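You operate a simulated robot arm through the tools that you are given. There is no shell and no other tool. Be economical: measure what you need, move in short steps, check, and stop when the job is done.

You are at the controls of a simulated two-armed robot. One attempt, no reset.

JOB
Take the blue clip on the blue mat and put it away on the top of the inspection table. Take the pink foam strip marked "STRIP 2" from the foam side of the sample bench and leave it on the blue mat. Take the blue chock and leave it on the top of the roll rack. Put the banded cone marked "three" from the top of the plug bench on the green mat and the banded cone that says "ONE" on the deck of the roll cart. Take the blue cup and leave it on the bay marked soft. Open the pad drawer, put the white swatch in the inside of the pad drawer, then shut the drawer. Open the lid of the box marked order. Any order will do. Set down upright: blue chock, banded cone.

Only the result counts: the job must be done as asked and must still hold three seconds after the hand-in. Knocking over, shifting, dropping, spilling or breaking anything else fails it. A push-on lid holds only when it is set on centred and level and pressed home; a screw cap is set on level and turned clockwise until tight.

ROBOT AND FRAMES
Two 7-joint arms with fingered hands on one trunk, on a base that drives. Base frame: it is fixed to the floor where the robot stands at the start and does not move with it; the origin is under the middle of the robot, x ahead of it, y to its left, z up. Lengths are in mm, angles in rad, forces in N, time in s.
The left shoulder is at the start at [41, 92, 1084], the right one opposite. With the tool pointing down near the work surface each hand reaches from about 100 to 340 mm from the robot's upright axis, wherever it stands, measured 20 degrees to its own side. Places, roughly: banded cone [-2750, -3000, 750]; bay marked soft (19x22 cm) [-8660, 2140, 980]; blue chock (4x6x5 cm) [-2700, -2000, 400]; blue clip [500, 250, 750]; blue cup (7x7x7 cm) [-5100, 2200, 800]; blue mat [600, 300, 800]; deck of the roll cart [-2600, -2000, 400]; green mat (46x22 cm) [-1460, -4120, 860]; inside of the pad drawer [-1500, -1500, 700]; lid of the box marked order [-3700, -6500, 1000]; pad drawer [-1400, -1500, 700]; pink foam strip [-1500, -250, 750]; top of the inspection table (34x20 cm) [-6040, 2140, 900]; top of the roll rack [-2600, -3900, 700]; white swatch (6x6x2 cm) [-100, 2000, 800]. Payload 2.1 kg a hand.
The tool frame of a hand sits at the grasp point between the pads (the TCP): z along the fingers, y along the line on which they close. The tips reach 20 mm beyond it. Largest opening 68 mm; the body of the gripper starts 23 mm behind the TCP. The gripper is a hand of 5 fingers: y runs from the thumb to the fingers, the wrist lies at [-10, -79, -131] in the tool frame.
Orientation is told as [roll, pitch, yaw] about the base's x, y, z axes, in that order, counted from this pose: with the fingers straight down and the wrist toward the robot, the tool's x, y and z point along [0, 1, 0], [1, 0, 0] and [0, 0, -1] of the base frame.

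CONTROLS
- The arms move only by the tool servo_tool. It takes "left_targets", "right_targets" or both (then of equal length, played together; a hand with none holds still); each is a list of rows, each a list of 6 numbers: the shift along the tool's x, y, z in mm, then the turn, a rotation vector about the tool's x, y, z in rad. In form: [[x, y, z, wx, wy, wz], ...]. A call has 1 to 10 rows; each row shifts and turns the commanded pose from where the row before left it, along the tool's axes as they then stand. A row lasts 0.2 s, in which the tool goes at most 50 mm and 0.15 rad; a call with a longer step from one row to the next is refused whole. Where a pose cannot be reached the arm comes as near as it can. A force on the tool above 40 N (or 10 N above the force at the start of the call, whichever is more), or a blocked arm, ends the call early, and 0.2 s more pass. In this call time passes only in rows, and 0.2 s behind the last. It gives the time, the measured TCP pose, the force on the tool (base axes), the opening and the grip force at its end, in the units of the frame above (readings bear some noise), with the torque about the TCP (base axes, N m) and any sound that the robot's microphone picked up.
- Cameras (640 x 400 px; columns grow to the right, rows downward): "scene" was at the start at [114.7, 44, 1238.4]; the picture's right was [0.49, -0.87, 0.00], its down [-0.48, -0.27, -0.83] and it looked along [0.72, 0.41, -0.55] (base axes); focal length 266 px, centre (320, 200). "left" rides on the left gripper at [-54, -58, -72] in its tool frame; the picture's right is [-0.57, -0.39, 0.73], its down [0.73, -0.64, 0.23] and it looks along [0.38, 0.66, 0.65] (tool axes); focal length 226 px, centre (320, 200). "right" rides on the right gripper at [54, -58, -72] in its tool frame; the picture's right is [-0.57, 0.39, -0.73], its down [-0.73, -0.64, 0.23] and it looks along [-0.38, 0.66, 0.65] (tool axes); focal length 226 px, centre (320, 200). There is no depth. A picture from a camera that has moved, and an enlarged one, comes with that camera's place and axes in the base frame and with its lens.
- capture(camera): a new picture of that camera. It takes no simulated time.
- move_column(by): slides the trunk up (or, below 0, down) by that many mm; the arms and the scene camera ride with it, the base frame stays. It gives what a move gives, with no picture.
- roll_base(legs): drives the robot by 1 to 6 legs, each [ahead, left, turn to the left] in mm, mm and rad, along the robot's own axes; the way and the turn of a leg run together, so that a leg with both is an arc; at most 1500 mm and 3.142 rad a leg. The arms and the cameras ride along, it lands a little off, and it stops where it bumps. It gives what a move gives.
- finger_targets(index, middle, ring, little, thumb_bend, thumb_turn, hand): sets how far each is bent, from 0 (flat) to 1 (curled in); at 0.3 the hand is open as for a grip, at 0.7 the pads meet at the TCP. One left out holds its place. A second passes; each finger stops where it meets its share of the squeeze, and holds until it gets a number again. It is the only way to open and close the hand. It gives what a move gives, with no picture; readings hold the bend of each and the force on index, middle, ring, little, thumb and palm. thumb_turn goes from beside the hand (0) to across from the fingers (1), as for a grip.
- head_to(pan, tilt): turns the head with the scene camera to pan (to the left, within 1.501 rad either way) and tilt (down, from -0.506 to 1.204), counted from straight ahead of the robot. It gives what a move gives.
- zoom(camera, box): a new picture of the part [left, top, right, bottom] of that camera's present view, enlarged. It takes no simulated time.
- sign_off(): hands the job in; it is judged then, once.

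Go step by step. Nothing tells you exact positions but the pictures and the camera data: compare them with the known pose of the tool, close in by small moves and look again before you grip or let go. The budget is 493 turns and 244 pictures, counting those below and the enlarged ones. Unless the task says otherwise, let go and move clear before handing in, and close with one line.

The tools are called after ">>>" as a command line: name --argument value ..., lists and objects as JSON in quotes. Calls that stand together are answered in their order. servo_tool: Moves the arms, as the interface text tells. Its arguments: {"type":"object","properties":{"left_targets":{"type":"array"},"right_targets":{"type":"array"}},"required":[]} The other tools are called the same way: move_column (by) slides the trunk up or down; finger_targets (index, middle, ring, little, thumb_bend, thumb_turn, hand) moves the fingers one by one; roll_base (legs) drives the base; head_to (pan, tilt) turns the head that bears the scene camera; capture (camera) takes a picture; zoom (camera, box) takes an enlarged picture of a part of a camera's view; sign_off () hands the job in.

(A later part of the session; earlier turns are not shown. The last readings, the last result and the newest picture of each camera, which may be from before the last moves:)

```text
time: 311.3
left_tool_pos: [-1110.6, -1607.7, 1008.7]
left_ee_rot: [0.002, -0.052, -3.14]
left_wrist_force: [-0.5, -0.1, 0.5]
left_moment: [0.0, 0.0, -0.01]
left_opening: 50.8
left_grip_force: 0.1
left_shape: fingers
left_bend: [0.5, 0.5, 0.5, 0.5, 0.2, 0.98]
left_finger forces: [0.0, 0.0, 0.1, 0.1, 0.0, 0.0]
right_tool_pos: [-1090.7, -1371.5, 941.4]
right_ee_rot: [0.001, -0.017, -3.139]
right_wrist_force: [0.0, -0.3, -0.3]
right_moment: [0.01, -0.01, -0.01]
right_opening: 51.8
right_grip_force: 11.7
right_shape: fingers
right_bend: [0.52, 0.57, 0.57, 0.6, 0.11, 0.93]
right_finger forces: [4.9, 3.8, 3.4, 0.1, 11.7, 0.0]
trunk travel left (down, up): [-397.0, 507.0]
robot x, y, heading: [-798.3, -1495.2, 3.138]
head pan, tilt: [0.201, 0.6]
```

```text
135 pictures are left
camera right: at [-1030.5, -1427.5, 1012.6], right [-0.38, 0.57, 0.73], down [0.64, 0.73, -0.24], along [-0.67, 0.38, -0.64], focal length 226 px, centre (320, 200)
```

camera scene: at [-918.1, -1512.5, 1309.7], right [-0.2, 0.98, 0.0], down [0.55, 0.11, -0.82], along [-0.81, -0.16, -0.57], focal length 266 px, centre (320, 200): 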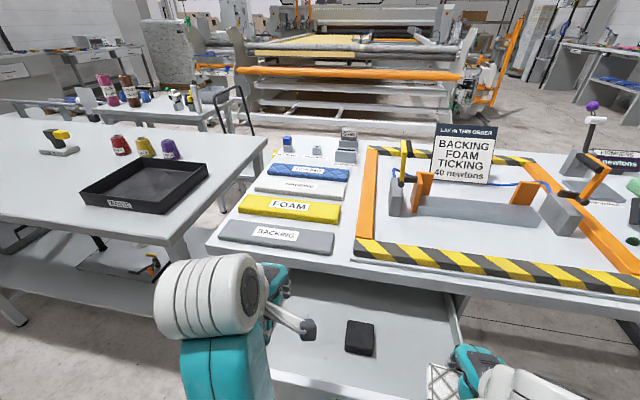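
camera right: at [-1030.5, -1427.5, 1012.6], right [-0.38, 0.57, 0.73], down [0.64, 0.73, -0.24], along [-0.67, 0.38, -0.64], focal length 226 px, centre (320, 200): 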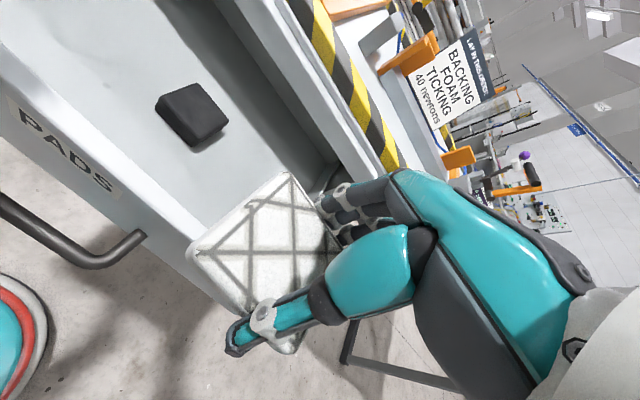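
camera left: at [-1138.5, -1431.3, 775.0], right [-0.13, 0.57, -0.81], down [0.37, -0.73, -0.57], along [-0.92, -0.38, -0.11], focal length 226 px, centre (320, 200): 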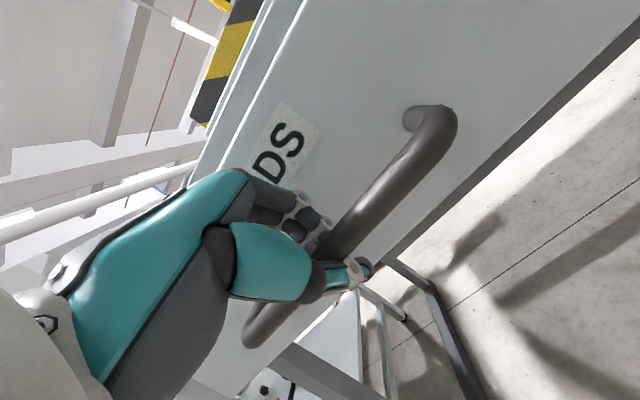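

The drawer floor looks to be near z 690. I extend the right arm over the drawer rather than driving into the handle.

>>> servo_tool --right_targets '[[0, 36, 0, 0, 0, 0], [0, 36, 0, 0, 0, 0], [0, 36, 0, 0, 0, 0], [0, 34, 0, 0, 0, 0]]'

>>> head_to --pan -0.1 --tilt 0.95

>>> capture --camera "scene"

>>> capture --camera "right"

```text
time: 312.3
left_tool_pos: [-1110.4, -1608.5, 1010.3]
left_ee_rot: [0.003, -0.053, -3.139]
left_wrist_force: [0.2, -0.3, 0.0]
left_moment: [0.04, -0.02, -0.03]
left_opening: 51.0
left_grip_force: 0.0
left_shape: fingers
left_bend: [0.5, 0.5, 0.5, 0.5, 0.2, 0.98]
left_finger forces: [0.0, 0.1, 0.1, 0.0, 0.0, 0.0]
right_tool_pos: [-1232.7, -1373.5, 942.7]
right_ee_rot: [0.001, -0.018, -3.14]
right_wrist_force: [-0.1, 0.3, 0.8]
right_moment: [-0.04, 0.0, -0.01]
right_opening: 51.1
right_grip_force: 11.6
right_shape: fingers
right_bend: [0.53, 0.57, 0.57, 0.6, 0.12, 0.93]
right_finger forces: [4.6, 3.8, 3.3, 0.2, 11.4, 0.0]
trunk travel left (down, up): [-397.0, 507.0]
robot x, y, heading: [-799.4, -1496.0, 3.142]
head pan, tilt: [0.201, 0.6]
```

```text
time: 313.1
left_tool_pos: [-1110.9, -1608.8, 1009.9]
left_ee_rot: [0.003, -0.053, -3.141]
left_wrist_force: [0.2, 0.5, -0.4]
left_moment: [-0.01, -0.02, 0.02]
left_opening: 50.8
left_grip_force: 0.1
left_shape: fingers
left_bend: [0.5, 0.5, 0.5, 0.5, 0.2, 0.98]
left_finger forces: [0.0, 0.0, 0.1, 0.0, 0.0, 0.0]
right_tool_pos: [-1232.7, -1372.9, 943.2]
right_ee_rot: [0.001, -0.018, -3.142]
right_wrist_force: [-1.2, 0.4, -0.4]
right_moment: [0.01, -0.02, 0.01]
right_opening: 51.1
right_grip_force: 11.7
right_shape: fingers
right_bend: [0.53, 0.57, 0.57, 0.6, 0.12, 0.93]
right_finger forces: [4.7, 3.7, 3.3, 0.1, 11.3, 0.0]
trunk travel left (down, up): [-397.0, 507.0]
robot x, y, heading: [-801.1, -1493.0, 3.138]
head pan, tilt: [-0.099, 0.949]
```

```text
134 pictures are left
camera scene: at [-903.8, -1487.6, 1281.4], right [0.1, 0.99, 0.0], down [0.81, -0.08, -0.58], along [-0.58, 0.06, -0.81], focal length 266 px, centre (320, 200)
```

scene: 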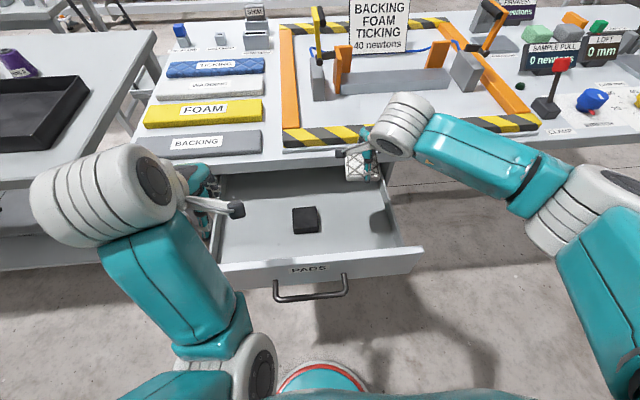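

```text
133 pictures are left
camera right: at [-1172.2, -1427.9, 1014.3], right [-0.38, 0.57, 0.73], down [0.64, 0.73, -0.24], along [-0.67, 0.38, -0.64], focal length 226 px, centre (320, 200)
```

right: 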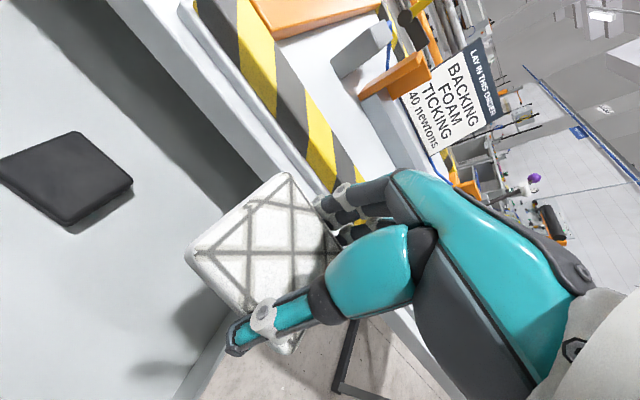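

The drawer floor is at about z 735. I move the left hand up and forward out of the way, then lower with the trunk.

>>> servo_tool --left_targets '[[0, 20, -40, 0, 0, 0], [0, 20, -40, 0, 0, 0], [0, 20, -40, 0, 0, 0]]'

>>> move_column --by -100

>>> capture --camera "scene"

>>> capture --camera "right"

```text
time: 313.9
left_tool_pos: [-1194.6, -1606.9, 1095.4]
left_ee_rot: [0.002, -0.055, -3.143]
left_wrist_force: [0.0, -0.5, 0.4]
left_moment: [-0.01, 0.0, -0.02]
left_opening: 51.0
left_grip_force: 0.1
left_shape: fingers
left_bend: [0.5, 0.5, 0.5, 0.5, 0.2, 0.98]
left_finger forces: [0.1, 0.0, 0.1, 0.1, 0.0, 0.0]
left hand out of reach, approached as far as the arm can: row 1, 2, 3
right_tool_pos: [-1233.3, -1372.9, 942.5]
right_ee_rot: [0.001, -0.017, -3.14]
right_wrist_force: [-0.5, 1.1, -0.3]
right_moment: [-0.01, -0.01, -0.01]
right_opening: 51.1
right_grip_force: 11.3
right_shape: fingers
right_bend: [0.53, 0.57, 0.57, 0.6, 0.12, 0.93]
right_finger forces: [4.8, 3.8, 3.3, 0.1, 11.3, 0.0]
trunk travel left (down, up): [-397.0, 507.0]
robot x, y, heading: [-799.3, -1496.9, 3.135]
head pan, tilt: [-0.099, 0.949]
```

```text
time: 315.3
left_tool_pos: [-1201.2, -1607.9, 981.4]
left_ee_rot: [0.002, -0.02, -3.141]
left_wrist_force: [-0.2, -0.6, 0.2]
left_moment: [0.0, 0.0, -0.01]
left_opening: 50.9
left_grip_force: 0.0
left_shape: fingers
left_bend: [0.5, 0.5, 0.5, 0.5, 0.2, 0.98]
left_finger forces: [0.1, 0.0, 0.0, 0.0, 0.1, 0.1]
right_tool_pos: [-1232.9, -1372.9, 843.9]
right_ee_rot: [0.0, -0.018, -3.143]
right_wrist_force: [-0.4, 0.1, -0.7]
right_moment: [0.02, -0.01, -0.03]
right_opening: 51.2
right_grip_force: 11.1
right_shape: fingers
right_bend: [0.53, 0.57, 0.57, 0.6, 0.12, 0.93]
right_finger forces: [4.6, 3.7, 3.3, 0.1, 11.2, 0.0]
trunk travel left (down, up): [-297.0, 607.0]
robot x, y, heading: [-802.2, -1491.4, 3.14]
head pan, tilt: [-0.099, 0.949]
```

```text
132 pictures are left
camera scene: at [-917.6, -1487.6, 1180.6], right [0.1, 0.99, 0.0], down [0.81, -0.08, -0.58], along [-0.58, 0.06, -0.81], focal length 266 px, centre (320, 200)
```

scene: 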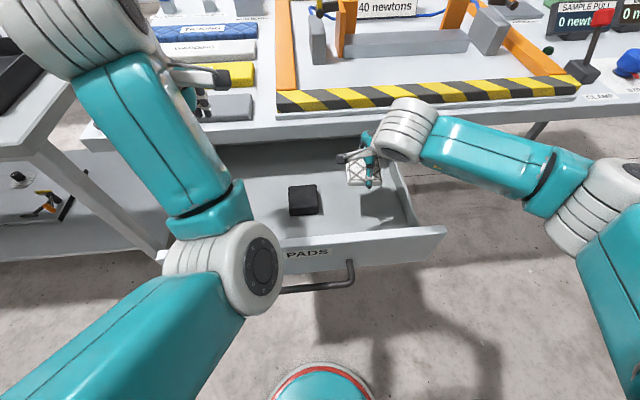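

```text
131 pictures are left
camera right: at [-1172.5, -1427.5, 915.2], right [-0.37, 0.57, 0.73], down [0.64, 0.73, -0.24], along [-0.67, 0.38, -0.64], focal length 226 px, centre (320, 200)
```

right: 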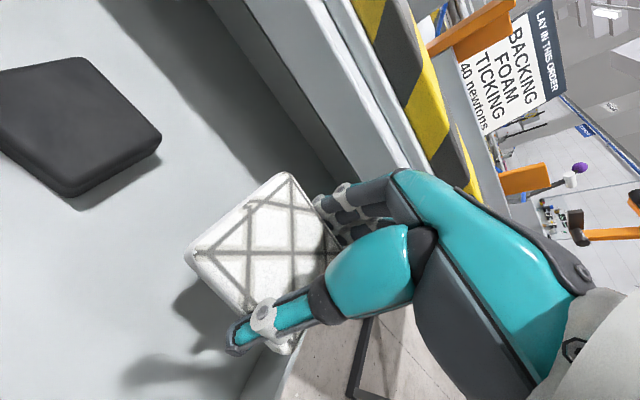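

I lower the right hand with the arm into the drawer in small steps.

>>> servo_tool --right_targets '[[0, 0, 20, 0, 0, 0], [0, 0, 20, 0, 0, 0], [0, 0, 15, 0, 0, 0]]'

>>> servo_tool --right_targets '[[0, 0, 5, 0, 0, 0], [0, 0, 4, 0, 0, 0], [0, 0, 4, 0, 0, 0], [0, 0, 4, 0, 0, 0], [0, 0, 4, 0, 0, 0]]'

>>> capture --camera "right"

```text
time: 316.1
left_tool_pos: [-1200.6, -1607.5, 980.5]
left_ee_rot: [0.001, -0.019, -3.139]
left_wrist_force: [0.8, -0.3, -0.1]
left_moment: [0.01, 0.0, -0.06]
left_opening: 50.8
left_grip_force: 0.1
left_shape: fingers
left_bend: [0.5, 0.5, 0.5, 0.5, 0.2, 0.98]
left_finger forces: [0.0, 0.0, 0.0, 0.0, 0.0, 0.1]
right_tool_pos: [-1233.4, -1374.4, 788.4]
right_ee_rot: [0.003, -0.018, -3.14]
right_wrist_force: [-0.7, 1.1, 0.4]
right_moment: [-0.01, -0.01, 0.0]
right_opening: 51.2
right_grip_force: 10.9
right_shape: fingers
right_bend: [0.53, 0.57, 0.57, 0.6, 0.12, 0.93]
right_finger forces: [4.5, 3.8, 3.2, 0.1, 11.0, 0.0]
trunk travel left (down, up): [-297.0, 607.0]
robot x, y, heading: [-800.2, -1497.9, 3.135]
head pan, tilt: [-0.099, 0.949]
```

```text
time: 317.3
left_tool_pos: [-1202.0, -1607.0, 980.5]
left_ee_rot: [0.003, -0.018, -3.139]
left_wrist_force: [0.0, 0.0, -0.1]
left_moment: [-0.02, 0.01, 0.02]
left_opening: 50.7
left_grip_force: 0.1
left_shape: fingers
left_bend: [0.5, 0.5, 0.5, 0.5, 0.2, 0.98]
left_finger forces: [0.1, 0.1, 0.0, 0.0, 0.0, 0.0]
right_tool_pos: [-1234.0, -1372.7, 768.1]
right_ee_rot: [0.002, -0.018, -3.142]
right_wrist_force: [0.8, 1.0, -0.2]
right_moment: [0.03, 0.05, 0.02]
right_opening: 50.4
right_grip_force: 11.4
right_shape: fingers
right_bend: [0.53, 0.57, 0.57, 0.6, 0.12, 0.93]
right_finger forces: [4.6, 3.8, 3.2, 0.1, 10.9, 0.0]
trunk travel left (down, up): [-297.0, 607.0]
robot x, y, heading: [-801.1, -1492.7, 3.139]
head pan, tilt: [-0.099, 0.949]
```

```text
130 pictures are left
camera right: at [-1173.7, -1427.6, 838.7], right [-0.38, 0.57, 0.73], down [0.64, 0.73, -0.24], along [-0.67, 0.38, -0.64], focal length 226 px, centre (320, 200)
```

right: 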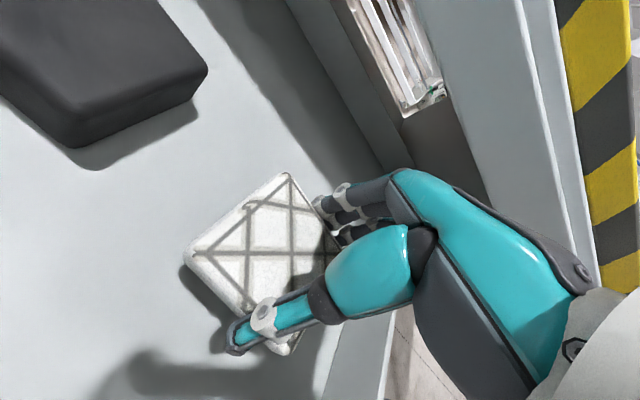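

Nearly at the floor of the drawer. I continue in small steps until contact.

>>> servo_tool --right_targets '[[0, 0, 3, 0, 0, 0], [0, 0, 3, 0, 0, 0], [0, 0, 3, 0, 0, 0], [0, 0, 3, 0, 0, 0], [0, 0, 3, 0, 0, 0], [0, 0, 3, 0, 0, 0]]'

```text
time: 318.7
left_tool_pos: [-1201.2, -1607.6, 980.0]
left_ee_rot: [0.002, -0.02, -3.14]
left_wrist_force: [-0.4, -0.6, 0.2]
left_moment: [-0.01, 0.0, 0.03]
left_opening: 51.1
left_grip_force: 0.0
left_shape: fingers
left_bend: [0.5, 0.5, 0.5, 0.5, 0.2, 0.98]
left_finger forces: [0.0, 0.0, 0.0, 0.1, 0.0, 0.0]
right_tool_pos: [-1234.7, -1372.6, 749.2]
right_ee_rot: [0.002, -0.019, -3.142]
right_wrist_force: [-0.2, -0.5, 0.1]
right_moment: [-0.01, 0.0, 0.01]
right_opening: 50.8
right_grip_force: 11.5
right_shape: fingers
right_bend: [0.53, 0.57, 0.57, 0.6, 0.13, 0.93]
right_finger forces: [4.5, 3.7, 3.3, 0.1, 10.9, 0.0]
trunk travel left (down, up): [-297.0, 607.0]
robot x, y, heading: [-800.5, -1495.8, 3.139]
head pan, tilt: [-0.099, 0.949]
```

>>> servo_tool --right_targets '[[0, 0, 3, 0, 0, 0], [0, 0, 3, 0, 0, 0], [0, 0, 3, 0, 0, 0], [0, 0, 3, 0, 0, 0], [0, 0, 3, 0, 0, 0], [0, 0, 3, 0, 0, 0]]'

>>> capture --camera "right"

```text
time: 319.7
left_tool_pos: [-1200.4, -1606.7, 981.9]
left_ee_rot: [0.003, -0.021, -3.141]
left_wrist_force: [0.5, -0.4, -0.4]
left_moment: [0.01, -0.01, 0.02]
left_opening: 50.8
left_grip_force: 0.0
left_shape: fingers
left_bend: [0.5, 0.5, 0.5, 0.5, 0.2, 0.98]
left_finger forces: [0.0, 0.0, 0.0, 0.0, 0.0, 0.0]
right_tool_pos: [-1237.8, -1373.8, 742.4]
right_ee_rot: [0.006, -0.033, 3.141]
right_wrist_force: [-0.7, 2.7, 23.3]
right_moment: [0.1, -0.09, -0.01]
right_opening: 51.4
right_grip_force: 20.8
right_shape: fingers
right_bend: [0.54, 0.55, 0.58, 0.6, 0.1, 0.94]
right_finger forces: [4.7, 17.9, 3.2, 0.3, 15.7, 0.0]
trunk travel left (down, up): [-297.0, 607.0]
robot x, y, heading: [-801.2, -1496.5, 3.142]
head pan, tilt: [-0.099, 0.949]
stopped in row 5 (right hand): the force on the tool passed its limit at 44 N (the readings are from after the stop); the commanded pose is now the measured one
```

```text
129 pictures are left
camera right: at [-1176.2, -1428.0, 813.3], right [-0.36, 0.57, 0.74], down [0.63, 0.73, -0.25], along [-0.68, 0.37, -0.63], focal length 226 px, centre (320, 200)
```

right: 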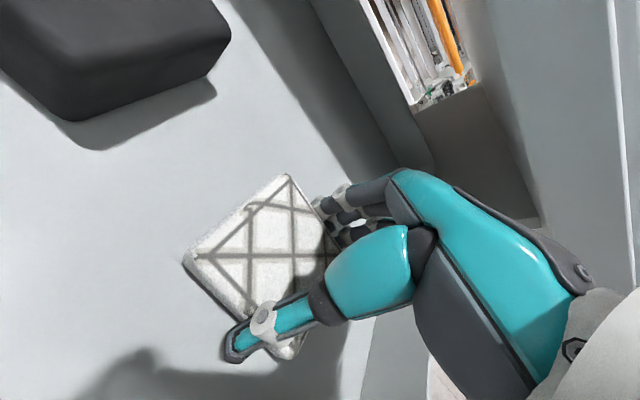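

Contact with the drawer floor. I release the swatch and lift the hand out.

>>> finger_targets --hand "right" --index 0.15 --middle 0.15 --ring 0.15 --little 0.15 --thumb_bend 0.1

>>> servo_tool --right_targets '[[0, 0, -10, 0, 0, 0], [0, 0, -25, 0, 0, 0], [0, 0, -40, 0, 0, 0], [0, 0, -40, 0, 0, 0], [0, 0, -40, 0, 0, 0]]'

>>> capture --camera "right"

```text
time: 320.7
left_tool_pos: [-1201.4, -1608.3, 980.8]
left_ee_rot: [0.002, -0.019, -3.14]
left_wrist_force: [0.5, -0.1, 0.4]
left_moment: [0.02, 0.0, 0.03]
left_opening: 50.9
left_grip_force: 0.1
left_shape: fingers
left_bend: [0.5, 0.5, 0.5, 0.5, 0.2, 0.98]
left_finger forces: [0.0, 0.0, 0.0, 0.0, 0.0, 0.1]
right_tool_pos: [-1236.6, -1372.5, 739.8]
right_ee_rot: [0.004, -0.024, -3.141]
right_wrist_force: [-1.6, 0.0, 0.3]
right_moment: [0.0, 0.0, -0.02]
right_opening: 87.0
right_grip_force: 0.1
right_shape: fingers
right_bend: [0.15, 0.15, 0.15, 0.15, 0.09, 0.98]
right_finger forces: [0.0, 0.1, 0.1, 0.0, 0.0, 0.0]
trunk travel left (down, up): [-297.0, 607.0]
robot x, y, heading: [-800.2, -1496.3, 3.137]
head pan, tilt: [-0.099, 0.949]
```

```text
time: 321.9
left_tool_pos: [-1201.4, -1606.3, 982.0]
left_ee_rot: [0.001, -0.019, -3.14]
left_wrist_force: [0.0, 0.9, -0.3]
left_moment: [-0.05, 0.0, 0.01]
left_opening: 50.9
left_grip_force: 0.1
left_shape: fingers
left_bend: [0.5, 0.5, 0.5, 0.5, 0.2, 0.98]
left_finger forces: [0.0, 0.0, 0.0, 0.0, 0.0, 0.0]
right_tool_pos: [-1233.2, -1372.6, 894.1]
right_ee_rot: [0.005, -0.025, -3.141]
right_wrist_force: [0.5, 0.9, -0.8]
right_moment: [0.04, 0.0, 0.03]
right_opening: 86.9
right_grip_force: 0.1
right_shape: fingers
right_bend: [0.15, 0.15, 0.15, 0.15, 0.1, 0.98]
right_finger forces: [0.0, 0.0, 0.0, 0.0, 0.0, 0.0]
trunk travel left (down, up): [-297.0, 607.0]
robot x, y, heading: [-802.3, -1496.1, 3.138]
head pan, tilt: [-0.099, 0.949]
```

```text
128 pictures are left
camera right: at [-1172.0, -1427.2, 965.9], right [-0.37, 0.57, 0.73], down [0.63, 0.73, -0.25], along [-0.68, 0.37, -0.63], focal length 226 px, centre (320, 200)
```

right: 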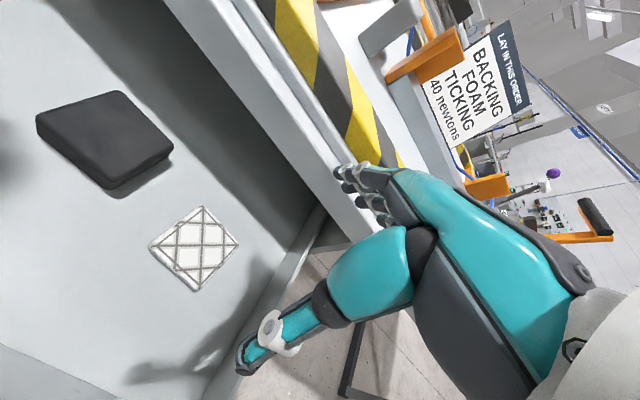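

The swatch lies flat in the drawer. To shut it I'll push on the handle bar with the closed left hand, so I back off and set up the arms.

>>> roll_base --legs '[[-260, -122, 0]]'

>>> servo_tool --right_targets '[[0, -15, -45, 0, 0, 0], [0, -15, -45, 0, 0, 0], [0, -15, -45, 0, 0, 0], [0, -15, -45, 0, 0, 0]]'

>>> finger_targets --hand "left" --index 0.8 --middle 0.8 --ring 0.8 --little 0.8 --thumb_bend 0.7

>>> move_column --by -200

>>> capture --camera "scene"

```text
time: 323.9
left_tool_pos: [-938.4, -1484.9, 981.1]
left_ee_rot: [0.003, -0.018, 3.141]
left_wrist_force: [-0.2, 0.9, 0.4]
left_moment: [0.01, -0.01, 0.04]
left_opening: 51.0
left_grip_force: 0.0
left_shape: fingers
left_bend: [0.5, 0.5, 0.5, 0.5, 0.2, 0.98]
left_finger forces: [0.0, 0.1, 0.1, 0.1, 0.0, 0.0]
right_tool_pos: [-970.0, -1249.2, 894.7]
right_ee_rot: [0.006, -0.024, 3.139]
right_wrist_force: [-0.4, -0.3, 0.2]
right_moment: [0.0, 0.0, -0.01]
right_opening: 86.8
right_grip_force: 0.0
right_shape: fingers
right_bend: [0.15, 0.15, 0.15, 0.15, 0.1, 0.98]
right_finger forces: [0.0, 0.1, 0.0, 0.0, 0.0, 0.0]
trunk travel left (down, up): [-297.0, 607.0]
robot x, y, heading: [-536.3, -1375.5, 3.133]
head pan, tilt: [-0.099, 0.949]
```

```text
time: 324.9
left_tool_pos: [-938.3, -1485.3, 981.5]
left_ee_rot: [0.003, -0.018, 3.142]
left_wrist_force: [-0.1, 0.3, -0.7]
left_moment: [-0.01, 0.0, -0.06]
left_opening: 51.0
left_grip_force: 0.1
left_shape: fingers
left_bend: [0.5, 0.5, 0.5, 0.5, 0.2, 0.98]
left_finger forces: [0.1, 0.0, 0.0, 0.1, 0.0, 0.0]
right_tool_pos: [-904.6, -1250.5, 1072.5]
right_ee_rot: [0.005, -0.024, 3.141]
right_wrist_force: [0.6, -0.1, 0.0]
right_moment: [0.0, 0.01, 0.01]
right_opening: 87.1
right_grip_force: 0.1
right_shape: fingers
right_bend: [0.15, 0.15, 0.15, 0.15, 0.1, 0.98]
right_finger forces: [0.0, 0.0, 0.0, 0.1, 0.0, 0.1]
trunk travel left (down, up): [-297.0, 607.0]
robot x, y, heading: [-538.4, -1373.5, 3.137]
head pan, tilt: [-0.099, 0.949]
```

```text
time: 325.9
left_tool_pos: [-939.2, -1484.8, 980.8]
left_ee_rot: [0.001, -0.018, 3.142]
left_wrist_force: [-0.3, 0.3, 0.8]
left_moment: [0.0, 0.01, 0.02]
left_opening: 0.2
left_grip_force: 0.0
left_shape: fingers
left_bend: [0.8, 0.8, 0.8, 0.8, 0.63, 0.98]
left_finger forces: [0.1, 0.1, 0.0, 0.0, 0.0, 0.0]
right_tool_pos: [-904.1, -1248.9, 1071.9]
right_ee_rot: [0.006, -0.025, 3.14]
right_wrist_force: [1.0, 0.8, 0.3]
right_moment: [-0.02, 0.02, -0.02]
right_opening: 87.0
right_grip_force: 0.0
right_shape: fingers
right_bend: [0.15, 0.15, 0.15, 0.15, 0.1, 0.98]
right_finger forces: [0.0, 0.0, 0.0, 0.0, 0.0, 0.1]
trunk travel left (down, up): [-297.0, 607.0]
robot x, y, heading: [-535.3, -1374.7, 3.138]
head pan, tilt: [-0.099, 0.949]
```

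```text
time: 328.1
left_tool_pos: [-954.8, -1484.2, 729.7]
left_ee_rot: [0.004, 0.113, 3.143]
left_wrist_force: [0.5, -0.2, 0.3]
left_moment: [-0.02, -0.02, -0.04]
left_opening: 0.1
left_grip_force: 0.0
left_shape: fingers
left_bend: [0.8, 0.8, 0.8, 0.8, 0.64, 0.98]
left_finger forces: [0.1, 0.1, 0.0, 0.0, 0.0, 0.0]
right_tool_pos: [-904.5, -1248.6, 873.3]
right_ee_rot: [0.005, -0.023, 3.141]
right_wrist_force: [0.2, 1.1, -0.9]
right_moment: [0.01, -0.01, 0.01]
right_opening: 86.8
right_grip_force: 0.0
right_shape: fingers
right_bend: [0.15, 0.15, 0.15, 0.15, 0.1, 0.98]
right_finger forces: [0.1, 0.0, 0.0, 0.0, 0.0, 0.1]
trunk travel left (down, up): [-97.0, 807.0]
robot x, y, heading: [-535.0, -1373.8, 3.141]
head pan, tilt: [-0.099, 0.949]
```

```text
127 pictures are left
camera scene: at [-697.0, -1365.0, 977.2], right [0.1, 0.99, 0.0], down [0.81, -0.08, -0.58], along [-0.58, 0.06, -0.81], focal length 266 px, centre (320, 200)
```

scene: 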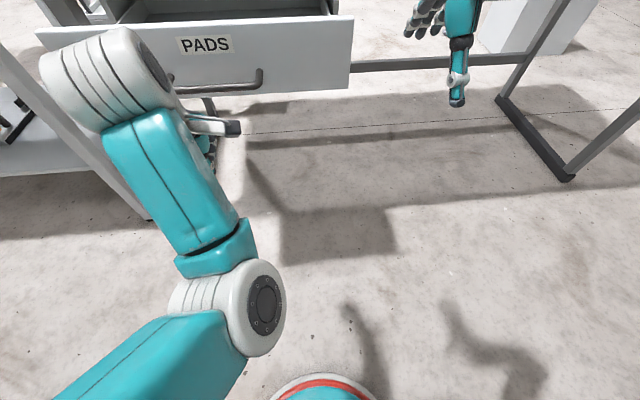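

The closed hand is level with the bar. I drive ahead to push the drawer shut, watching forces.

>>> roll_base --legs '[[150, 0, 0]]'

>>> capture --camera "left"

```text
time: 329.5
left_tool_pos: [-1103.5, -1484.7, 730.1]
left_ee_rot: [0.003, 0.112, 3.14]
left_wrist_force: [-0.6, 0.1, 0.1]
left_moment: [-0.01, 0.04, 0.01]
left_opening: 0.1
left_grip_force: 0.1
left_shape: fingers
left_bend: [0.8, 0.8, 0.8, 0.8, 0.64, 0.98]
left_finger forces: [0.0, 0.0, 0.0, 0.1, 0.0, 0.1]
right_tool_pos: [-1055.6, -1248.9, 872.7]
right_ee_rot: [0.005, -0.023, 3.141]
right_wrist_force: [-0.8, 0.2, -0.9]
right_moment: [0.0, -0.04, -0.04]
right_opening: 86.9
right_grip_force: 0.1
right_shape: fingers
right_bend: [0.15, 0.15, 0.15, 0.15, 0.1, 0.98]
right_finger forces: [0.0, 0.1, 0.0, 0.1, 0.0, 0.1]
trunk travel left (down, up): [-97.0, 807.0]
robot x, y, heading: [-686.9, -1375.1, 3.136]
head pan, tilt: [-0.099, 0.949]
```

```text
126 pictures are left
camera left: at [-1054.5, -1427.9, 808.4], right [0.47, 0.56, -0.68], down [0.66, -0.73, -0.15], along [-0.59, -0.38, -0.72], focal length 226 px, centre (320, 200)
```

left: 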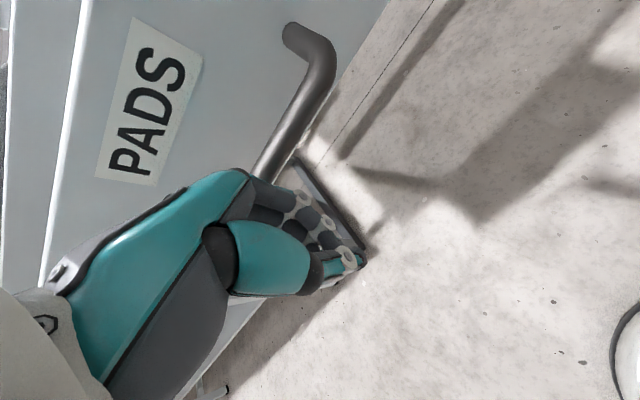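

The drawer is already moving in (bar now near x -1168). I keep pushing.

>>> roll_base --legs '[[105, 0, 0]]'

>>> capture --camera "left"

>>> capture --camera "scene"

```text
time: 330.6
left_tool_pos: [-1210.2, -1483.4, 730.0]
left_ee_rot: [0.005, 0.115, 3.141]
left_wrist_force: [0.5, 0.8, 0.2]
left_moment: [-0.02, 0.01, -0.03]
left_opening: 0.0
left_grip_force: 0.0
left_shape: fingers
left_bend: [0.8, 0.8, 0.8, 0.8, 0.64, 0.98]
left_finger forces: [0.0, 0.0, 0.0, 0.0, 0.1, 0.1]
right_tool_pos: [-1159.1, -1247.3, 871.6]
right_ee_rot: [0.006, -0.024, 3.142]
right_wrist_force: [0.3, 1.0, 0.0]
right_moment: [0.0, 0.0, -0.01]
right_opening: 87.0
right_grip_force: 0.1
right_shape: fingers
right_bend: [0.15, 0.15, 0.15, 0.15, 0.1, 0.98]
right_finger forces: [0.0, 0.1, 0.1, 0.0, 0.0, 0.0]
trunk travel left (down, up): [-97.0, 807.0]
robot x, y, heading: [-790.2, -1372.7, 3.137]
head pan, tilt: [-0.099, 0.949]
```

```text
125 pictures are left
camera left: at [-1159.1, -1427.5, 808.4], right [0.47, 0.56, -0.68], down [0.66, -0.73, -0.15], along [-0.59, -0.38, -0.72], focal length 226 px, centre (320, 200)
```

left: 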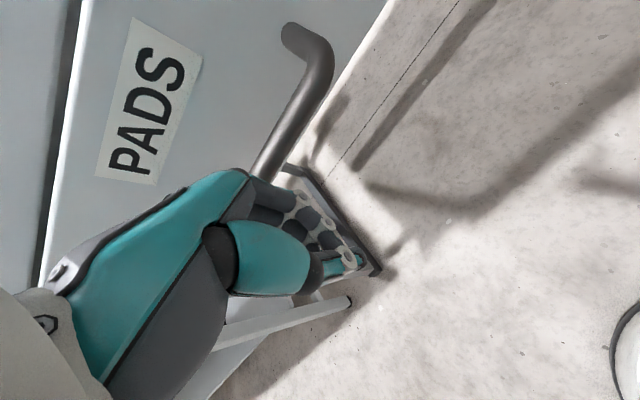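

```text
124 pictures are left
camera scene: at [-950.9, -1363.8, 977.1], right [0.1, 0.99, 0.0], down [0.81, -0.08, -0.58], along [-0.58, 0.06, -0.81], focal length 266 px, centre (320, 200)
```

scene: 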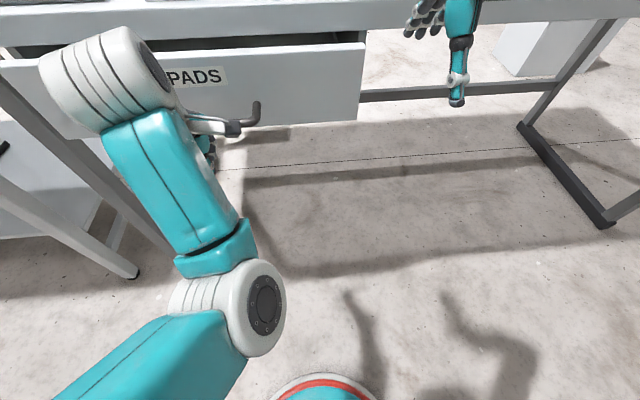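

Nearly shut. I push the last bit until it stops.

>>> roll_base --legs '[[22, 0, 0]]'

>>> roll_base --legs '[[10, 0, 0]]'

>>> capture --camera "left"

```text
time: 331.4
left_tool_pos: [-1230.7, -1482.7, 730.0]
left_ee_rot: [0.003, 0.113, 3.142]
left_wrist_force: [0.2, -0.6, 0.6]
left_moment: [-0.02, 0.02, 0.01]
left_opening: 0.1
left_grip_force: 0.2
left_shape: fingers
left_bend: [0.8, 0.8, 0.8, 0.8, 0.64, 0.98]
left_finger forces: [0.0, 0.0, 0.0, 0.0, 0.1, 0.1]
right_tool_pos: [-1181.1, -1247.0, 872.8]
right_ee_rot: [0.004, -0.024, 3.14]
right_wrist_force: [-0.2, 0.8, -1.0]
right_moment: [0.01, -0.03, 0.01]
right_opening: 87.0
right_grip_force: 0.0
right_shape: fingers
right_bend: [0.15, 0.15, 0.15, 0.15, 0.1, 0.98]
right_finger forces: [0.1, 0.1, 0.0, 0.1, 0.0, 0.0]
trunk travel left (down, up): [-97.0, 807.0]
robot x, y, heading: [-812.1, -1373.0, 3.142]
head pan, tilt: [-0.099, 0.949]
```

```text
time: 332.2
left_tool_pos: [-1240.7, -1483.2, 730.7]
left_ee_rot: [0.003, 0.112, 3.141]
left_wrist_force: [0.5, 0.1, -0.6]
left_moment: [-0.02, 0.03, -0.01]
left_opening: 0.2
left_grip_force: 1.0
left_shape: fingers
left_bend: [0.8, 0.8, 0.8, 0.8, 0.64, 0.98]
left_finger forces: [0.0, 1.1, 0.0, 0.1, 0.1, 0.0]
right_tool_pos: [-1192.3, -1247.4, 872.8]
right_ee_rot: [0.003, -0.023, 3.138]
right_wrist_force: [-0.2, 0.0, -0.8]
right_moment: [0.0, 0.01, 0.02]
right_opening: 86.8
right_grip_force: 0.0
right_shape: fingers
right_bend: [0.15, 0.15, 0.15, 0.15, 0.1, 0.98]
right_finger forces: [0.1, 0.0, 0.1, 0.0, 0.1, 0.0]
trunk travel left (down, up): [-97.0, 807.0]
robot x, y, heading: [-824.8, -1369.6, 3.139]
head pan, tilt: [-0.099, 0.949]
```

```text
123 pictures are left
camera left: at [-1191.3, -1427.4, 808.4], right [0.47, 0.56, -0.68], down [0.66, -0.73, -0.15], along [-0.59, -0.38, -0.72], focal length 226 px, centre (320, 200)
```

left: 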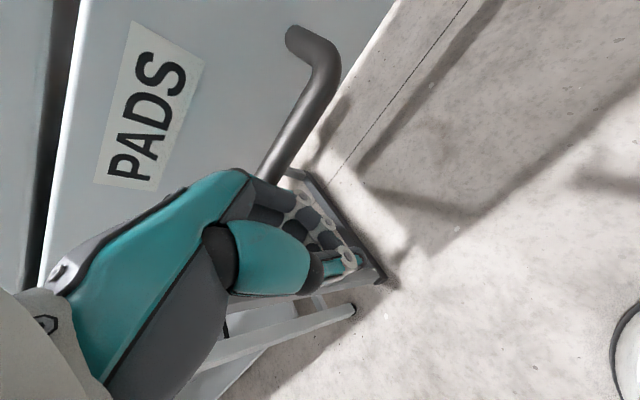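

>>> roll_base --legs '[[12, 0, 0]]'

>>> capture --camera "left"

>>> capture --camera "right"

```text
time: 333.0
left_tool_pos: [-1245.5, -1483.1, 731.9]
left_ee_rot: [0.003, 0.12, -3.141]
left_wrist_force: [27.2, 2.9, 9.4]
left_moment: [-0.13, 0.76, 0.15]
left_opening: 0.1
left_grip_force: 14.2
left_shape: fingers
left_bend: [0.8, 0.8, 0.8, 0.8, 0.64, 0.97]
left_finger forces: [1.7, 22.6, 3.9, 0.0, 0.1, 0.0]
right_tool_pos: [-1195.8, -1248.0, 873.0]
right_ee_rot: [0.006, -0.029, 3.142]
right_wrist_force: [-0.5, -0.9, 0.2]
right_moment: [0.03, 0.01, -0.02]
right_opening: 86.8
right_grip_force: 0.1
right_shape: fingers
right_bend: [0.15, 0.15, 0.15, 0.15, 0.1, 0.98]
right_finger forces: [0.0, 0.0, 0.0, 0.0, 0.0, 0.0]
trunk travel left (down, up): [-97.0, 807.0]
robot x, y, heading: [-831.7, -1370.5, 3.145]
head pan, tilt: [-0.099, 0.949]
stopped in leg 1: the force on the tool passed its limit at 54 N (the readings are from after the stop); the commanded pose is now the measured one
```

```text
122 pictures are left
camera left: at [-1195.9, -1427.5, 809.6], right [0.47, 0.57, -0.68], down [0.66, -0.73, -0.15], along [-0.58, -0.38, -0.72], focal length 226 px, centre (320, 200)
```

left: 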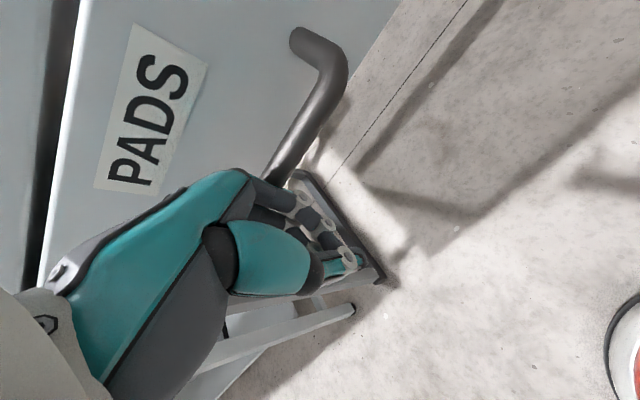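

```text
121 pictures are left
camera right: at [-1136.3, -1302.6, 944.7], right [-0.37, 0.57, 0.74], down [0.63, 0.73, -0.25], along [-0.68, 0.38, -0.63], focal length 226 px, centre (320, 200)
```

right: 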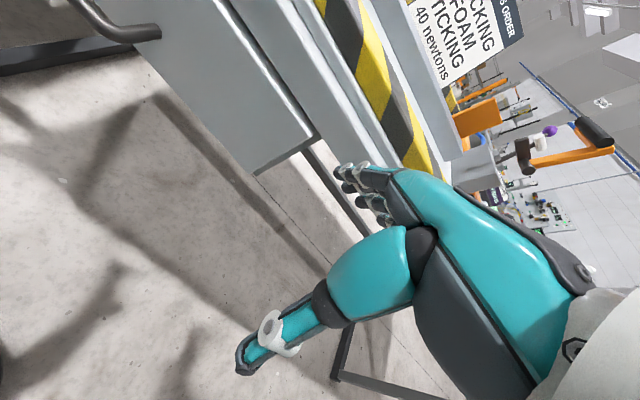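

The drawer is shut (pushed home with 54 N). I back off, raise the trunk high and look over the benches towards the roll cart, plug bench and roll rack.

>>> roll_base --legs '[[-300, 0, 0]]'

>>> move_column --by 600

>>> head_to --pan 0.45 --tilt 0.4

>>> capture --camera "scene"

>>> zoom --camera "scene" --box '[100, 60, 420, 260]'

```text
time: 335.0
left_tool_pos: [-951.1, -1485.4, 729.7]
left_ee_rot: [0.002, 0.125, -3.142]
left_wrist_force: [0.5, -0.3, 0.4]
left_moment: [0.02, 0.02, 0.03]
left_opening: 0.0
left_grip_force: 0.1
left_shape: fingers
left_bend: [0.8, 0.8, 0.8, 0.8, 0.65, 0.98]
left_finger forces: [0.1, 0.0, 0.0, 0.0, 0.0, 0.1]
right_tool_pos: [-904.2, -1249.3, 872.1]
right_ee_rot: [0.004, -0.025, 3.139]
right_wrist_force: [-0.5, 0.3, 0.1]
right_moment: [0.03, 0.02, -0.01]
right_opening: 87.1
right_grip_force: 0.0
right_shape: fingers
right_bend: [0.15, 0.15, 0.15, 0.15, 0.1, 0.98]
right_finger forces: [0.0, 0.1, 0.0, 0.0, 0.1, 0.0]
trunk travel left (down, up): [-97.0, 807.0]
robot x, y, heading: [-533.6, -1372.7, 3.141]
head pan, tilt: [-0.099, 0.949]
```

```text
refused: 600 is not a number from -400 to 400
```

```text
time: 336.0
left_tool_pos: [-951.6, -1484.3, 729.1]
left_ee_rot: [0.001, 0.123, -3.142]
left_wrist_force: [0.7, -0.5, 1.0]
left_moment: [0.03, -0.01, -0.03]
left_opening: 0.1
left_grip_force: 0.1
left_shape: fingers
left_bend: [0.8, 0.8, 0.8, 0.8, 0.65, 0.98]
left_finger forces: [0.2, 0.0, 0.0, 0.1, 0.1, 0.1]
right_tool_pos: [-903.0, -1248.7, 872.5]
right_ee_rot: [0.005, -0.026, 3.14]
right_wrist_force: [1.1, 0.4, 0.3]
right_moment: [0.0, 0.02, 0.03]
right_opening: 87.1
right_grip_force: 0.1
right_shape: fingers
right_bend: [0.15, 0.15, 0.15, 0.15, 0.1, 0.98]
right_finger forces: [0.1, 0.1, 0.0, 0.1, 0.0, 0.0]
trunk travel left (down, up): [-97.0, 807.0]
robot x, y, heading: [-535.3, -1370.4, 3.138]
head pan, tilt: [0.45, 0.4]
```

```text
120 pictures are left
camera scene: at [-706.1, -1412.1, 1023.7], right [-0.43, 0.9, 0.0], down [0.35, 0.17, -0.92], along [-0.83, -0.4, -0.39], focal length 266 px, centre (320, 200)
```

scene: 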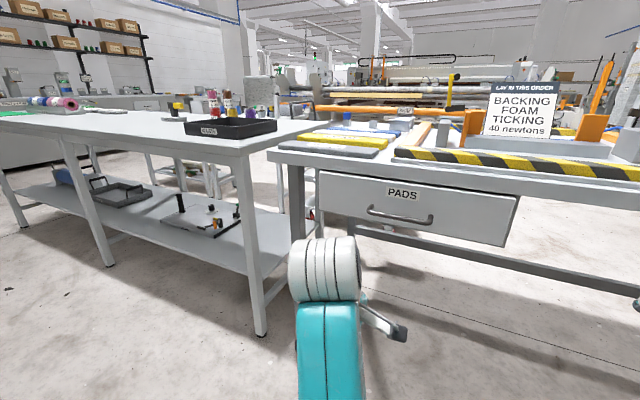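

```text
2.00 times, centred on (260, 160) of scene
camera zoom: at [-706.1, -1412.1, 1023.7], right [-0.43, 0.9, 0.0], down [0.35, 0.17, -0.92], along [-0.83, -0.4, -0.39], focal length 533 px, centre (440, 280)
```

zoom: 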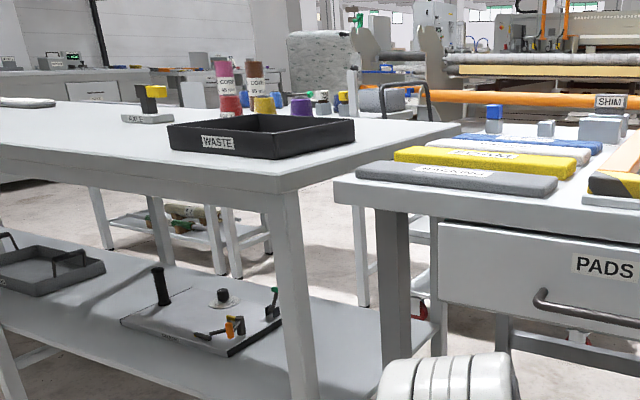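

The drawer looks shut. I raise the trunk in two steps to look over.

>>> move_column --by 400

>>> move_column --by 200

>>> capture --camera "scene"

>>> zoom --camera "scene" --box '[60, 60, 380, 260]'

```text
time: 339.8
left_tool_pos: [-951.4, -1485.1, 1129.2]
left_ee_rot: [0.001, 0.124, -3.142]
left_wrist_force: [-0.4, -0.3, -0.5]
left_moment: [0.02, -0.01, 0.0]
left_opening: 0.2
left_grip_force: 0.0
left_shape: fingers
left_bend: [0.8, 0.8, 0.8, 0.8, 0.65, 0.98]
left_finger forces: [0.0, 0.1, 0.0, 0.0, 0.0, 0.0]
right_tool_pos: [-902.8, -1249.0, 1272.9]
right_ee_rot: [0.003, -0.023, 3.139]
right_wrist_force: [0.6, 0.2, -0.3]
right_moment: [0.01, -0.03, 0.0]
right_opening: 86.7
right_grip_force: 0.1
right_shape: fingers
right_bend: [0.15, 0.15, 0.15, 0.15, 0.1, 0.98]
right_finger forces: [0.0, 0.1, 0.0, 0.0, 0.1, 0.0]
trunk travel left (down, up): [-497.0, 407.0]
robot x, y, heading: [-535.9, -1373.3, 3.14]
head pan, tilt: [0.45, 0.4]
```

```text
time: 342.0
left_tool_pos: [-952.2, -1484.5, 1329.6]
left_ee_rot: [0.0, 0.124, 3.141]
left_wrist_force: [-0.5, 0.0, 0.2]
left_moment: [-0.01, -0.05, 0.03]
left_opening: 0.1
left_grip_force: 0.2
left_shape: fingers
left_bend: [0.8, 0.8, 0.8, 0.8, 0.65, 0.98]
left_finger forces: [0.0, 0.0, 0.0, 0.0, 0.0, 0.0]
right_tool_pos: [-903.6, -1248.6, 1473.0]
right_ee_rot: [0.003, -0.025, 3.141]
right_wrist_force: [-0.2, -0.7, -0.6]
right_moment: [0.01, 0.02, 0.0]
right_opening: 87.0
right_grip_force: 0.0
right_shape: fingers
right_bend: [0.15, 0.15, 0.15, 0.15, 0.1, 0.98]
right_finger forces: [0.1, 0.0, 0.1, 0.0, 0.0, 0.0]
trunk travel left (down, up): [-697.0, 207.0]
robot x, y, heading: [-535.1, -1373.9, 3.137]
head pan, tilt: [0.45, 0.4]
```

```text
118 pictures are left
camera scene: at [-631.5, -1412.4, 1628.7], right [-0.43, 0.9, 0.0], down [0.35, 0.17, -0.92], along [-0.83, -0.4, -0.39], focal length 266 px, centre (320, 200)
```

scene: 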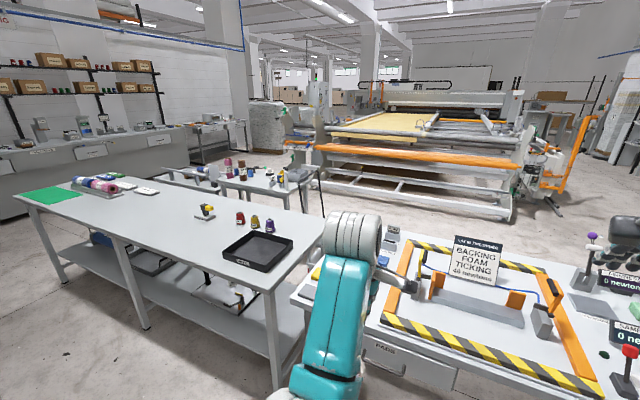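

```text
2.00 times, centred on (220, 160) of scene
camera zoom: at [-631.5, -1412.4, 1628.7], right [-0.43, 0.9, 0.0], down [0.35, 0.17, -0.92], along [-0.83, -0.4, -0.39], focal length 533 px, centre (520, 280)
```

zoom: 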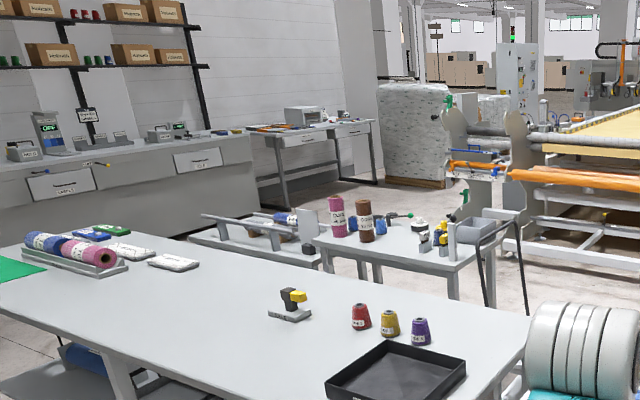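

The row of roll cart, plug bench and roll rack stands behind the tables at x about -2600 to -2750; the gap on this side is narrow, so I'll go round by the north and come at them from the west.

>>> roll_base --legs '[[0, -1250, 0], [0, -1250, 0], [1450, 0, 0], [1450, 0, 0], [0, 0, 1.57]]'

>>> head_to --pan 0.15 --tilt 0.4

>>> capture --camera "scene"

```text
time: 371.5
left_tool_pos: [-3290.3, 679.1, 1329.1]
left_ee_rot: [0.003, 0.125, -1.562]
left_wrist_force: [-0.1, 0.2, 0.2]
left_moment: [0.02, -0.02, 0.01]
left_opening: 0.1
left_grip_force: 0.0
left_shape: fingers
left_bend: [0.8, 0.8, 0.8, 0.8, 0.65, 0.98]
left_finger forces: [0.1, 0.0, 0.1, 0.1, 0.1, 0.0]
right_tool_pos: [-3526.4, 726.7, 1472.0]
right_ee_rot: [0.003, -0.023, -1.566]
right_wrist_force: [0.6, 1.4, 0.0]
right_moment: [-0.02, -0.02, 0.02]
right_opening: 86.9
right_grip_force: 0.2
right_shape: fingers
right_bend: [0.15, 0.15, 0.15, 0.15, 0.1, 0.98]
right_finger forces: [0.0, 0.0, 0.0, 0.0, 0.0, 0.0]
trunk travel left (down, up): [-697.0, 207.0]
robot x, y, heading: [-3403.5, 1097.5, -1.569]
head pan, tilt: [0.45, 0.4]
```

```text
time: 372.3
left_tool_pos: [-3290.3, 680.6, 1330.3]
left_ee_rot: [0.002, 0.124, -1.564]
left_wrist_force: [0.0, 0.0, -0.1]
left_moment: [-0.01, -0.01, -0.01]
left_opening: 0.0
left_grip_force: 0.0
left_shape: fingers
left_bend: [0.8, 0.8, 0.8, 0.8, 0.65, 0.98]
left_finger forces: [0.1, 0.0, 0.1, 0.1, 0.0, 0.0]
right_tool_pos: [-3525.8, 726.1, 1474.3]
right_ee_rot: [0.004, -0.025, -1.566]
right_wrist_force: [0.0, -0.2, -0.1]
right_moment: [-0.01, -0.03, 0.02]
right_opening: 86.8
right_grip_force: 0.1
right_shape: fingers
right_bend: [0.15, 0.15, 0.15, 0.15, 0.1, 0.98]
right_finger forces: [0.0, 0.0, 0.0, 0.0, 0.0, 0.0]
trunk travel left (down, up): [-697.0, 207.0]
robot x, y, heading: [-3407.8, 1096.0, -1.568]
head pan, tilt: [0.15, 0.4]
```

```text
116 pictures are left
camera scene: at [-3392.4, 993.8, 1628.7], right [-0.99, -0.15, 0.0], down [-0.06, 0.38, -0.92], along [0.14, -0.91, -0.39], focal length 266 px, centre (320, 200)
```

scene: 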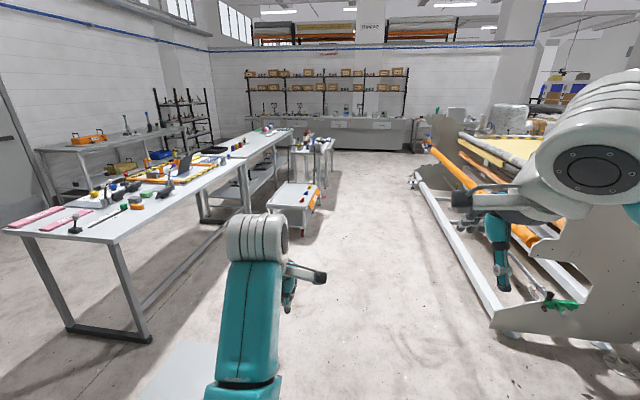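

The lane west of the cart is free. I drive south to the cart.

>>> roll_base --legs '[[1500, 0, 0], [1450, 0, 0], [0, 0, 1.57]]'

>>> move_column --by -350

>>> head_to --pan 0.0 --tilt 0.55

>>> capture --camera "scene"

```text
time: 390.4
left_tool_pos: [-2982.3, -1757.9, 1330.4]
left_ee_rot: [0.001, 0.126, -0.003]
left_wrist_force: [-0.4, 0.0, -0.3]
left_moment: [-0.04, 0.04, -0.03]
left_opening: 0.1
left_grip_force: 0.0
left_shape: fingers
left_bend: [0.8, 0.8, 0.8, 0.8, 0.65, 0.98]
left_finger forces: [0.1, 0.0, 0.0, 0.0, 0.0, 0.0]
right_tool_pos: [-3030.1, -1995.1, 1473.0]
right_ee_rot: [0.003, -0.025, -0.003]
right_wrist_force: [-0.3, -0.7, 0.5]
right_moment: [-0.03, 0.0, 0.02]
right_opening: 86.8
right_grip_force: 0.2
right_shape: fingers
right_bend: [0.15, 0.15, 0.15, 0.15, 0.1, 0.98]
right_finger forces: [0.0, 0.1, 0.0, 0.0, 0.0, 0.0]
trunk travel left (down, up): [-697.0, 207.0]
robot x, y, heading: [-3401.4, -1871.3, -0.007]
head pan, tilt: [0.15, 0.4]
```

```text
time: 393.8
left_tool_pos: [-2981.7, -1758.2, 978.8]
left_ee_rot: [0.003, 0.122, -0.003]
left_wrist_force: [0.2, -0.3, -0.2]
left_moment: [0.03, -0.03, -0.01]
left_opening: 0.0
left_grip_force: 0.1
left_shape: fingers
left_bend: [0.8, 0.8, 0.8, 0.8, 0.65, 0.98]
left_finger forces: [0.1, 0.1, 0.0, 0.0, 0.0, 0.1]
right_tool_pos: [-3031.9, -1995.0, 1122.9]
right_ee_rot: [0.004, -0.025, -0.006]
right_wrist_force: [0.2, 0.2, 0.1]
right_moment: [0.0, 0.01, 0.01]
right_opening: 87.0
right_grip_force: 0.0
right_shape: fingers
right_bend: [0.15, 0.15, 0.15, 0.15, 0.1, 0.98]
right_finger forces: [0.1, 0.0, 0.0, 0.0, 0.0, 0.0]
trunk travel left (down, up): [-347.0, 557.0]
robot x, y, heading: [-3397.7, -1869.1, -0.01]
head pan, tilt: [0.15, 0.4]
```

```text
time: 394.5
left_tool_pos: [-2983.2, -1758.4, 980.0]
left_ee_rot: [0.001, 0.125, -0.003]
left_wrist_force: [0.0, 0.9, 0.1]
left_moment: [-0.01, -0.02, -0.01]
left_opening: 0.1
left_grip_force: 0.0
left_shape: fingers
left_bend: [0.8, 0.8, 0.8, 0.8, 0.65, 0.98]
left_finger forces: [0.1, 0.0, 0.0, 0.1, 0.0, 0.1]
right_tool_pos: [-3031.3, -1994.2, 1123.4]
right_ee_rot: [0.005, -0.025, -0.004]
right_wrist_force: [0.6, 0.2, 0.6]
right_moment: [-0.01, -0.03, 0.0]
right_opening: 86.9
right_grip_force: 0.1
right_shape: fingers
right_bend: [0.15, 0.15, 0.15, 0.15, 0.1, 0.98]
right_finger forces: [0.0, 0.1, 0.0, 0.0, 0.1, 0.0]
trunk travel left (down, up): [-347.0, 557.0]
robot x, y, heading: [-3400.0, -1871.6, -0.009]
head pan, tilt: [0.0, 0.55]
```

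```text
115 pictures are left
camera scene: at [-3276.0, -1870.3, 1263.9], right [-0.01, -1.0, 0.0], down [-0.52, 0.0, -0.85], along [0.85, 0.0, -0.52], focal length 266 px, centre (320, 200)
```

scene: 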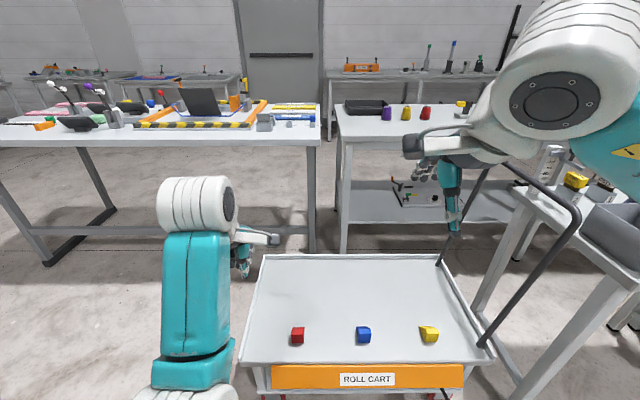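

The roll cart's deck has red, blue and yellow chocks. I zoom in on the blue chock.

>>> zoom --camera "scene" --box '[260, 300, 480, 390]'

>>> capture --camera "right"

```text
2.91 times, centred on (370, 345) of scene
camera zoom: at [-3276.0, -1870.3, 1263.9], right [-0.01, -1.0, 0.0], down [-0.52, 0.0, -0.85], along [0.85, 0.0, -0.52], focal length 775 px, centre (174, -222)
```

zoom: 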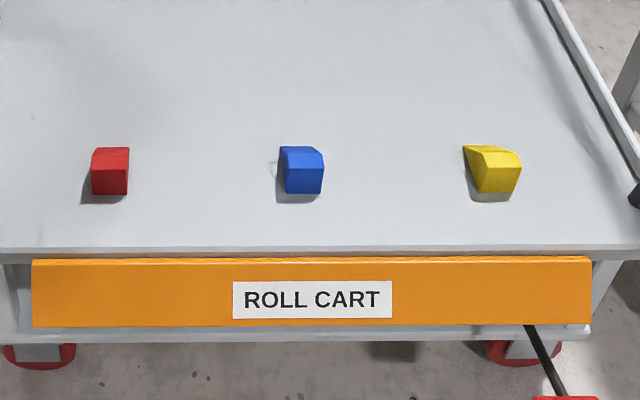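

```text
113 pictures are left
camera right: at [-3090.4, -1941.0, 1193.8], right [0.37, -0.57, 0.73], down [-0.64, -0.73, -0.25], along [0.68, -0.38, -0.63], focal length 226 px, centre (320, 200)
```

right: 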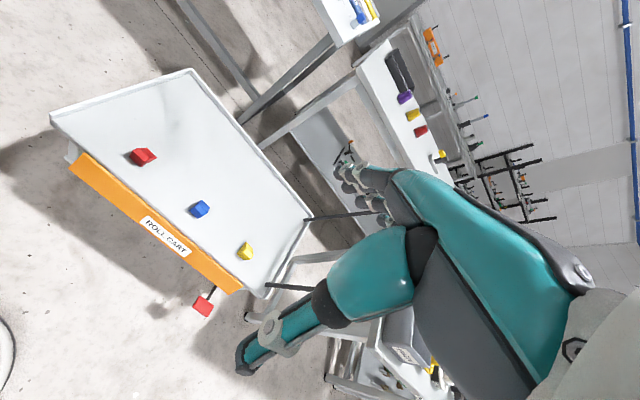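

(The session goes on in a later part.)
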